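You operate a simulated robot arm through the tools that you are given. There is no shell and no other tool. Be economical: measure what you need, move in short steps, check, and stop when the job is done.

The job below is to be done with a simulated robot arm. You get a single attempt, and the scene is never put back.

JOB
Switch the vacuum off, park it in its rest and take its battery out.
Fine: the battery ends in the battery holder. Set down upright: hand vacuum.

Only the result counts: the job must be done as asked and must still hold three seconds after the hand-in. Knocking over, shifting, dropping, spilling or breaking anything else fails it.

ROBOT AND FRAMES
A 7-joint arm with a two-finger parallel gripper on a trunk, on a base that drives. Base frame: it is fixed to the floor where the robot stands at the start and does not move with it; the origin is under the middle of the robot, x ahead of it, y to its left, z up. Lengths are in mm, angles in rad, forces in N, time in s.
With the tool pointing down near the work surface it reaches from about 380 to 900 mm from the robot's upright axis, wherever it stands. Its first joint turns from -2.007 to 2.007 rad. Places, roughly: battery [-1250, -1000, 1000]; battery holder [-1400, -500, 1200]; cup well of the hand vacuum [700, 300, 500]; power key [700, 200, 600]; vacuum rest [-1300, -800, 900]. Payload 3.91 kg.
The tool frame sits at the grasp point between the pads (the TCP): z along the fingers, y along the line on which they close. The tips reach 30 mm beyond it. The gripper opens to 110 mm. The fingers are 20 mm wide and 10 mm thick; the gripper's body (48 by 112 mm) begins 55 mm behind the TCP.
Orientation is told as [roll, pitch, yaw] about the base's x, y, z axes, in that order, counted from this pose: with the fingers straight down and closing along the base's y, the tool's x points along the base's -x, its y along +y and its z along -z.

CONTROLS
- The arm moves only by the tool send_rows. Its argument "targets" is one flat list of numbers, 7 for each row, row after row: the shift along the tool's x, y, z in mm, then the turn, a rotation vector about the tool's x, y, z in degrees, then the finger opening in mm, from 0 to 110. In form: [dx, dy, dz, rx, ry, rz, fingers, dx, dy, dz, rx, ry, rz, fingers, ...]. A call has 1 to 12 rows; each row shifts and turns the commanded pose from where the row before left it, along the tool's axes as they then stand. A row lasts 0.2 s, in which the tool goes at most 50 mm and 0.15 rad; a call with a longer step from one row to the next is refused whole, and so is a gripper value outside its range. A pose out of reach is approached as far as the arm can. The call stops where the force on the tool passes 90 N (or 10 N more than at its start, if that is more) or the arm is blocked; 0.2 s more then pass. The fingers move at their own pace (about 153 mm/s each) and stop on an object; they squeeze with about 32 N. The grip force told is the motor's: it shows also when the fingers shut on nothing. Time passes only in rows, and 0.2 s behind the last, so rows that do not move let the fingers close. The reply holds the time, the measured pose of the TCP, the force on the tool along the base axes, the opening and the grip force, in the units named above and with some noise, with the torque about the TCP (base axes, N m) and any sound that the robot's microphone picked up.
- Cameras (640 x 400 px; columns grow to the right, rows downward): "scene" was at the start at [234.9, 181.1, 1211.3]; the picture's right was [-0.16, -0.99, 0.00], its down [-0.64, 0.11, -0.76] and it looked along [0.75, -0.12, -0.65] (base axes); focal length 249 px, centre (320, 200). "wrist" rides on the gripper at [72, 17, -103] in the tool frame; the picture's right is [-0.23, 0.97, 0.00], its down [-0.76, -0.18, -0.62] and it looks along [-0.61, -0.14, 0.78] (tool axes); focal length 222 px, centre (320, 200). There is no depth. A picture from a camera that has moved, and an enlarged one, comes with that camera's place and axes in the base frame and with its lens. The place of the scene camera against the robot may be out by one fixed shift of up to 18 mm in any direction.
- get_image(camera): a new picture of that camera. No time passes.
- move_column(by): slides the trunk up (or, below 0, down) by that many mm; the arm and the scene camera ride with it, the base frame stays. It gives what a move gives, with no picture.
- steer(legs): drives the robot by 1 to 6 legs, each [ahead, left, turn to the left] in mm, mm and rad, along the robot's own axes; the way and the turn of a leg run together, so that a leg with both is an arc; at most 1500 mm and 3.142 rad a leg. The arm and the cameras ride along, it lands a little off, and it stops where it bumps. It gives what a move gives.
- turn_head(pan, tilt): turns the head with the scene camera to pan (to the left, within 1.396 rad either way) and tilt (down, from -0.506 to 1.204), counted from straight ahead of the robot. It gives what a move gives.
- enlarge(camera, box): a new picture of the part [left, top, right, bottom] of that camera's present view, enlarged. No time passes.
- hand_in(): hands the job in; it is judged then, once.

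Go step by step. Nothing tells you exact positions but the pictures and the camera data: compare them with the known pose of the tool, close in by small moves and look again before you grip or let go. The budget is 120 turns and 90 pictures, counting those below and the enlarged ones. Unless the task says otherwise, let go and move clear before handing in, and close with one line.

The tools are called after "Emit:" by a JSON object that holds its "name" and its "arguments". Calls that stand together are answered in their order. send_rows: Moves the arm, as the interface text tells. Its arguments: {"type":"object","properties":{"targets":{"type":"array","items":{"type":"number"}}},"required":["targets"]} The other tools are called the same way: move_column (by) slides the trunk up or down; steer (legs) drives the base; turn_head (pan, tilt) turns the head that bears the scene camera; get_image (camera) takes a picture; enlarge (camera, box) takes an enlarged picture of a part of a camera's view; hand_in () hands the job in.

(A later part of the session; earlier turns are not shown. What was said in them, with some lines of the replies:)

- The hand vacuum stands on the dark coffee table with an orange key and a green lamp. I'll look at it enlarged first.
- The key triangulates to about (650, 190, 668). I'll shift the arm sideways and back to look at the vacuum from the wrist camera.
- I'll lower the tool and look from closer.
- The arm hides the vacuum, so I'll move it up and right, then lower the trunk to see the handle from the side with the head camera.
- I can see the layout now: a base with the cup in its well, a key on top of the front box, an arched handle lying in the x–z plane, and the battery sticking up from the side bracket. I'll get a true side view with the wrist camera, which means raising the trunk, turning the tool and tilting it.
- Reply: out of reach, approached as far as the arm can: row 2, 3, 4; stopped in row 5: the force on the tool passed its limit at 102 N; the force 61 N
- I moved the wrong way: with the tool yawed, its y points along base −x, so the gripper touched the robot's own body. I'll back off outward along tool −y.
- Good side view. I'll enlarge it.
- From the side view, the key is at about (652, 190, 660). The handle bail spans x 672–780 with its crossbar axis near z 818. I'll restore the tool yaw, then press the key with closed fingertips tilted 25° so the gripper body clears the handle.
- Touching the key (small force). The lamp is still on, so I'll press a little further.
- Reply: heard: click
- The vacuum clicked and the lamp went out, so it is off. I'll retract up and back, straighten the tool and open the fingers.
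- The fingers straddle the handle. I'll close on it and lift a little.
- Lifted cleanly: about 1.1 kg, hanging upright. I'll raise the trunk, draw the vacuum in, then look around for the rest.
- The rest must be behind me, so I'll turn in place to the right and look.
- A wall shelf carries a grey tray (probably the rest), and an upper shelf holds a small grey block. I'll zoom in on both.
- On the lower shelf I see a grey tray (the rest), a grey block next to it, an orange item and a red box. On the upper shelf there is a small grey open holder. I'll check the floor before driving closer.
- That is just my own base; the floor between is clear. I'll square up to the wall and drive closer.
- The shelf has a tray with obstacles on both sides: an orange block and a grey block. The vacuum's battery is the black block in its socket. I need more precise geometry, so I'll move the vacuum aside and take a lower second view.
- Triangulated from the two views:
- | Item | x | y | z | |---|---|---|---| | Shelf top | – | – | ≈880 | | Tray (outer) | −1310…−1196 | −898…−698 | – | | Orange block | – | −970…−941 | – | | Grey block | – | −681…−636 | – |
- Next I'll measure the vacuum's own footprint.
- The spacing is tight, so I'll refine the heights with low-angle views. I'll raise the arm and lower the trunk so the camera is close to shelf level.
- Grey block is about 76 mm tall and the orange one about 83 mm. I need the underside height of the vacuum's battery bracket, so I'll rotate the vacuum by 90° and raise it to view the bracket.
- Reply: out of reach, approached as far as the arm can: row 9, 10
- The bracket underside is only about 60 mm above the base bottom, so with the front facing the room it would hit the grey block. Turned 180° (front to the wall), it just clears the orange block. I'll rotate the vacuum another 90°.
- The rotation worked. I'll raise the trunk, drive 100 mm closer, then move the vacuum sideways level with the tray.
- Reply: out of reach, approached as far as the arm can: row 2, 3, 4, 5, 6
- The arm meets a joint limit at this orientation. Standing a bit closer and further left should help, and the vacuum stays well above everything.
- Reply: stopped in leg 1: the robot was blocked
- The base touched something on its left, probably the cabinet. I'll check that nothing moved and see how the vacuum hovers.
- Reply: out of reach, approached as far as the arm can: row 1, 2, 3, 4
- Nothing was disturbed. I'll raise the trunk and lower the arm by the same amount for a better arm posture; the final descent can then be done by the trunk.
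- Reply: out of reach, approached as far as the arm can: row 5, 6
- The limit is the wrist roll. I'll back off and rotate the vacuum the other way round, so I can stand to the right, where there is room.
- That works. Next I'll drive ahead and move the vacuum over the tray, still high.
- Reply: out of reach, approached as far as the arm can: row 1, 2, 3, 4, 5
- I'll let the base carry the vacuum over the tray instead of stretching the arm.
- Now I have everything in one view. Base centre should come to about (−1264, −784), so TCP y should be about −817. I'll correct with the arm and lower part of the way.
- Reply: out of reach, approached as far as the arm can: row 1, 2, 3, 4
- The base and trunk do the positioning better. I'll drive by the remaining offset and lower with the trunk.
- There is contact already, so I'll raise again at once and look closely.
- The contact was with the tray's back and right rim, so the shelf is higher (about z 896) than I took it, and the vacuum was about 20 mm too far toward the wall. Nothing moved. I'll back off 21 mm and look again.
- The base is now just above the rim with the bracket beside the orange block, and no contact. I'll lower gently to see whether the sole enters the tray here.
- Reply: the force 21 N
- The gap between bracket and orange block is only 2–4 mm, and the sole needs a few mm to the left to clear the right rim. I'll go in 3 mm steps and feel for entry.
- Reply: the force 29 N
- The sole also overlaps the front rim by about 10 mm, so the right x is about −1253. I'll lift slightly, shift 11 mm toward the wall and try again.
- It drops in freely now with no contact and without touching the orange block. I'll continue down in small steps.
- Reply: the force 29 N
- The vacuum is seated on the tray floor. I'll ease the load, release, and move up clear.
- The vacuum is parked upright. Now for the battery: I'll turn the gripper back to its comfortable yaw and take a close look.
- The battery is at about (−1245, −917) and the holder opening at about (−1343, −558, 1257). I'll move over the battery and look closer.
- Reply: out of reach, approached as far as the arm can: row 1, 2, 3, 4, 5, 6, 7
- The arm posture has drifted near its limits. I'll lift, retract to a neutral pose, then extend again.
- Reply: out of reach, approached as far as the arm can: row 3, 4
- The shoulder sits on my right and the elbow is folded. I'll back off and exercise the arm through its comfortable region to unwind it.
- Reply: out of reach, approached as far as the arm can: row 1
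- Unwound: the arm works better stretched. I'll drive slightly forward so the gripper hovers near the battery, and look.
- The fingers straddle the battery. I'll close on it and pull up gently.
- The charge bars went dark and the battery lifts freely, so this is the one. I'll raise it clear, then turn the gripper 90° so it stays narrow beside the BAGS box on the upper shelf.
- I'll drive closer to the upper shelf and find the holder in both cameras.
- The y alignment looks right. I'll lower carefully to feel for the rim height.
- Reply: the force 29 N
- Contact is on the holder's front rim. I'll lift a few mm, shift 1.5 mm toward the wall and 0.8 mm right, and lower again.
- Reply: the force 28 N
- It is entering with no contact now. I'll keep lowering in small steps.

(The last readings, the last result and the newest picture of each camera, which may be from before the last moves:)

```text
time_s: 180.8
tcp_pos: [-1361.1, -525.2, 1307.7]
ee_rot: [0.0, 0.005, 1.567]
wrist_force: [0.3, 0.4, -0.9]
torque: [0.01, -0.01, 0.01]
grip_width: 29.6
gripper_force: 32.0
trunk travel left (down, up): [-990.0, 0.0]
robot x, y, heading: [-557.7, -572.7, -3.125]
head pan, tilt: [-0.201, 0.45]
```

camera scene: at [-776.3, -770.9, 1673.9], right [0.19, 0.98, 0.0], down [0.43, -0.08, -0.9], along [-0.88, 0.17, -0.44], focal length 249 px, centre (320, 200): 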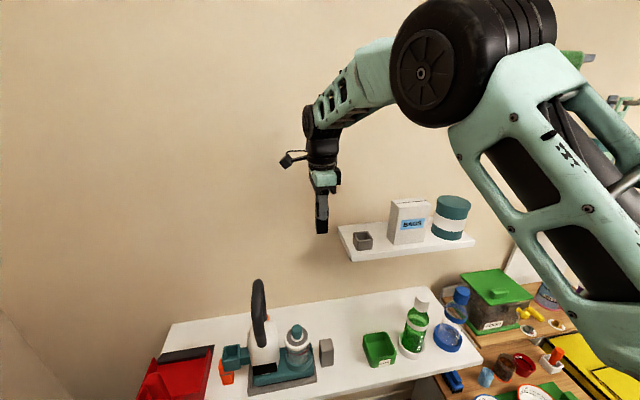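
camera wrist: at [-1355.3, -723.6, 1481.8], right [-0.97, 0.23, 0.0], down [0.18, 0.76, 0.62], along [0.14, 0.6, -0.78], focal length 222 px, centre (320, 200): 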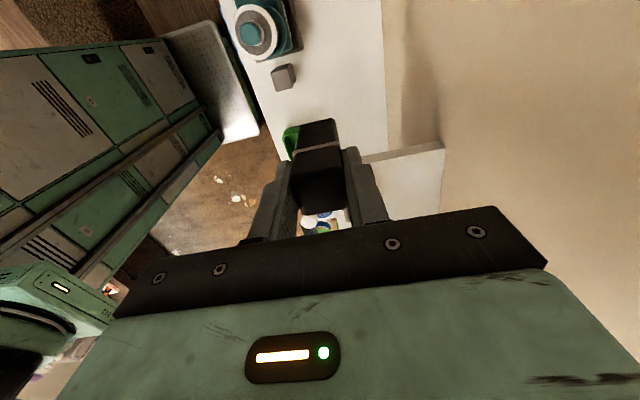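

Emit:
{"name": "send_rows", "arguments": {"targets": [0, 0, 3, 0, 0, 0, 0, 0, 0, 3, 0, 0, 0, 0, 0, 0, 0, 0, 0, 0, 0]}}

Emit:
{"name": "send_rows", "arguments": {"targets": [0, 0, 2, 0, 0, 0, 0, 0, 0, 2, 0, 0, 0, 0, 0, 0, 0, 0, 0, 0, 0]}}

Emit:
{"name": "enlarge", "arguments": {"camera": "scene", "box": [340, 210, 390, 260]}}

```text
time_s: 181.6
tcp_pos: [-1360.9, -523.8, 1301.7]
ee_rot: [-0.002, 0.005, 1.567]
wrist_force: [-0.3, 0.1, -1.3]
torque: [0.01, 0.03, 0.01]
grip_width: 29.3
gripper_force: 31.9
trunk travel left (down, up): [-990.0, 0.0]
robot x, y, heading: [-555.7, -571.4, -3.137]
head pan, tilt: [-0.201, 0.45]
```

```text
time_s: 182.4
tcp_pos: [-1360.8, -523.4, 1297.7]
ee_rot: [0.0, 0.006, 1.568]
wrist_force: [1.5, -0.3, 8.5]
torque: [-0.02, -0.1, 0.03]
grip_width: 29.2
gripper_force: 32.3
trunk travel left (down, up): [-990.0, 0.0]
robot x, y, heading: [-553.9, -572.9, -3.129]
head pan, tilt: [-0.201, 0.45]
```

```text
8.00 times, centred on (365, 235) of scene
camera zoom: at [-775.7, -770.9, 1674.2], right [0.19, 0.98, 0.0], down [0.43, -0.08, -0.9], along [-0.88, 0.17, -0.43], focal length 1992 px, centre (-40, -80)
```

zoom: 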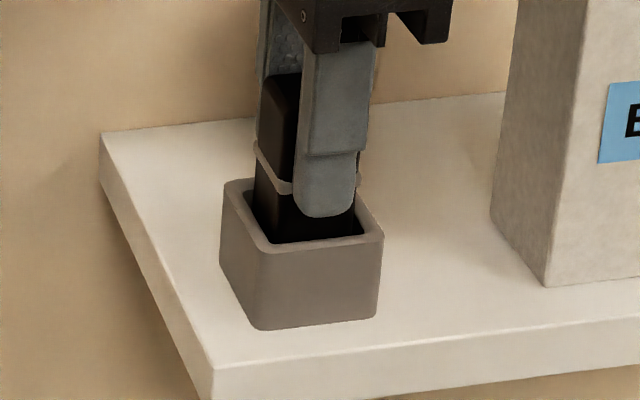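

The battery has bottomed out in the holder. I'll release and move straight up.

Emit:
{"name": "send_rows", "arguments": {"targets": [0, 0, 0, 0, 0, 0, 36, 0, 0, 0, 0, 0, 0, 55, 0, 0, 0, 0, 0, 0, 55, 0, 0, -20, 0, 0, 0, 55, 0, 0, -40, 0, 0, 0, 55, 0, 0, -40, 0, 0, 0, 55, 30, 0, 0, 0, 0, 0, 55, 40, 0, 0, 0, 0, 0, 55, 40, 0, 0, 0, 0, 0, 55, 0, 0, 0, 0, 0, 0, 55]}}

Emit:
{"name": "get_image", "arguments": {"camera": "scene"}}

Emit:
{"name": "enlarge", "arguments": {"camera": "scene", "box": [150, 210, 430, 400]}}

```text
time_s: 184.6
tcp_pos: [-1362.8, -634.6, 1398.9]
ee_rot: [0.001, 0.004, 1.567]
wrist_force: [-1.1, -1.5, 1.6]
torque: [0.03, 0.01, 0.01]
grip_width: 54.9
gripper_force: 0.1
trunk travel left (down, up): [-990.0, 0.0]
robot x, y, heading: [-553.8, -566.3, -3.128]
head pan, tilt: [-0.201, 0.45]
```

```text
3 pictures are left
camera scene: at [-776.2, -771.2, 1673.9], right [0.19, 0.98, 0.0], down [0.43, -0.08, -0.9], along [-0.88, 0.17, -0.44], focal length 249 px, centre (320, 200)
```

scene: 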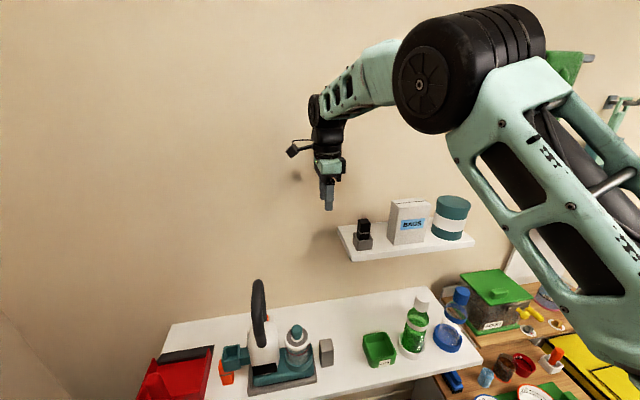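

```text
2.11 times, centred on (290, 305) of scene
camera zoom: at [-776.2, -771.2, 1673.9], right [0.19, 0.98, 0.0], down [0.43, -0.08, -0.9], along [-0.88, 0.17, -0.44], focal length 524 px, centre (383, -21)
```

zoom: 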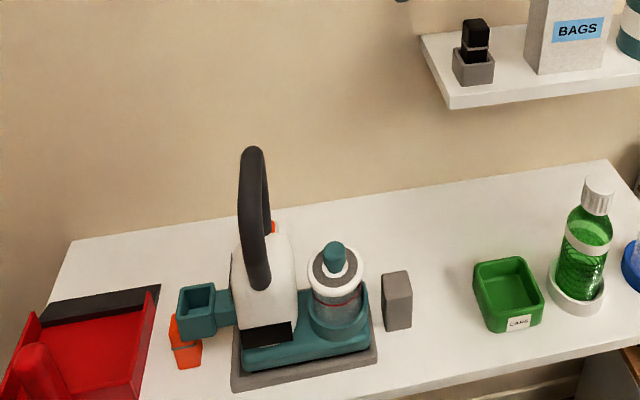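

The battery stands in the holder, its socket on the vacuum is empty, and the vacuum sits upright in its tray. The orange and grey blocks still stand beside it and the gripper is clear. I'm handing in.

Emit:
{"name": "hand_in", "arguments": {}}

```text
The job is handed in.
```

The vacuum is switched off and parked upright in its rest, and its battery is in the battery holder; the job is handed in.
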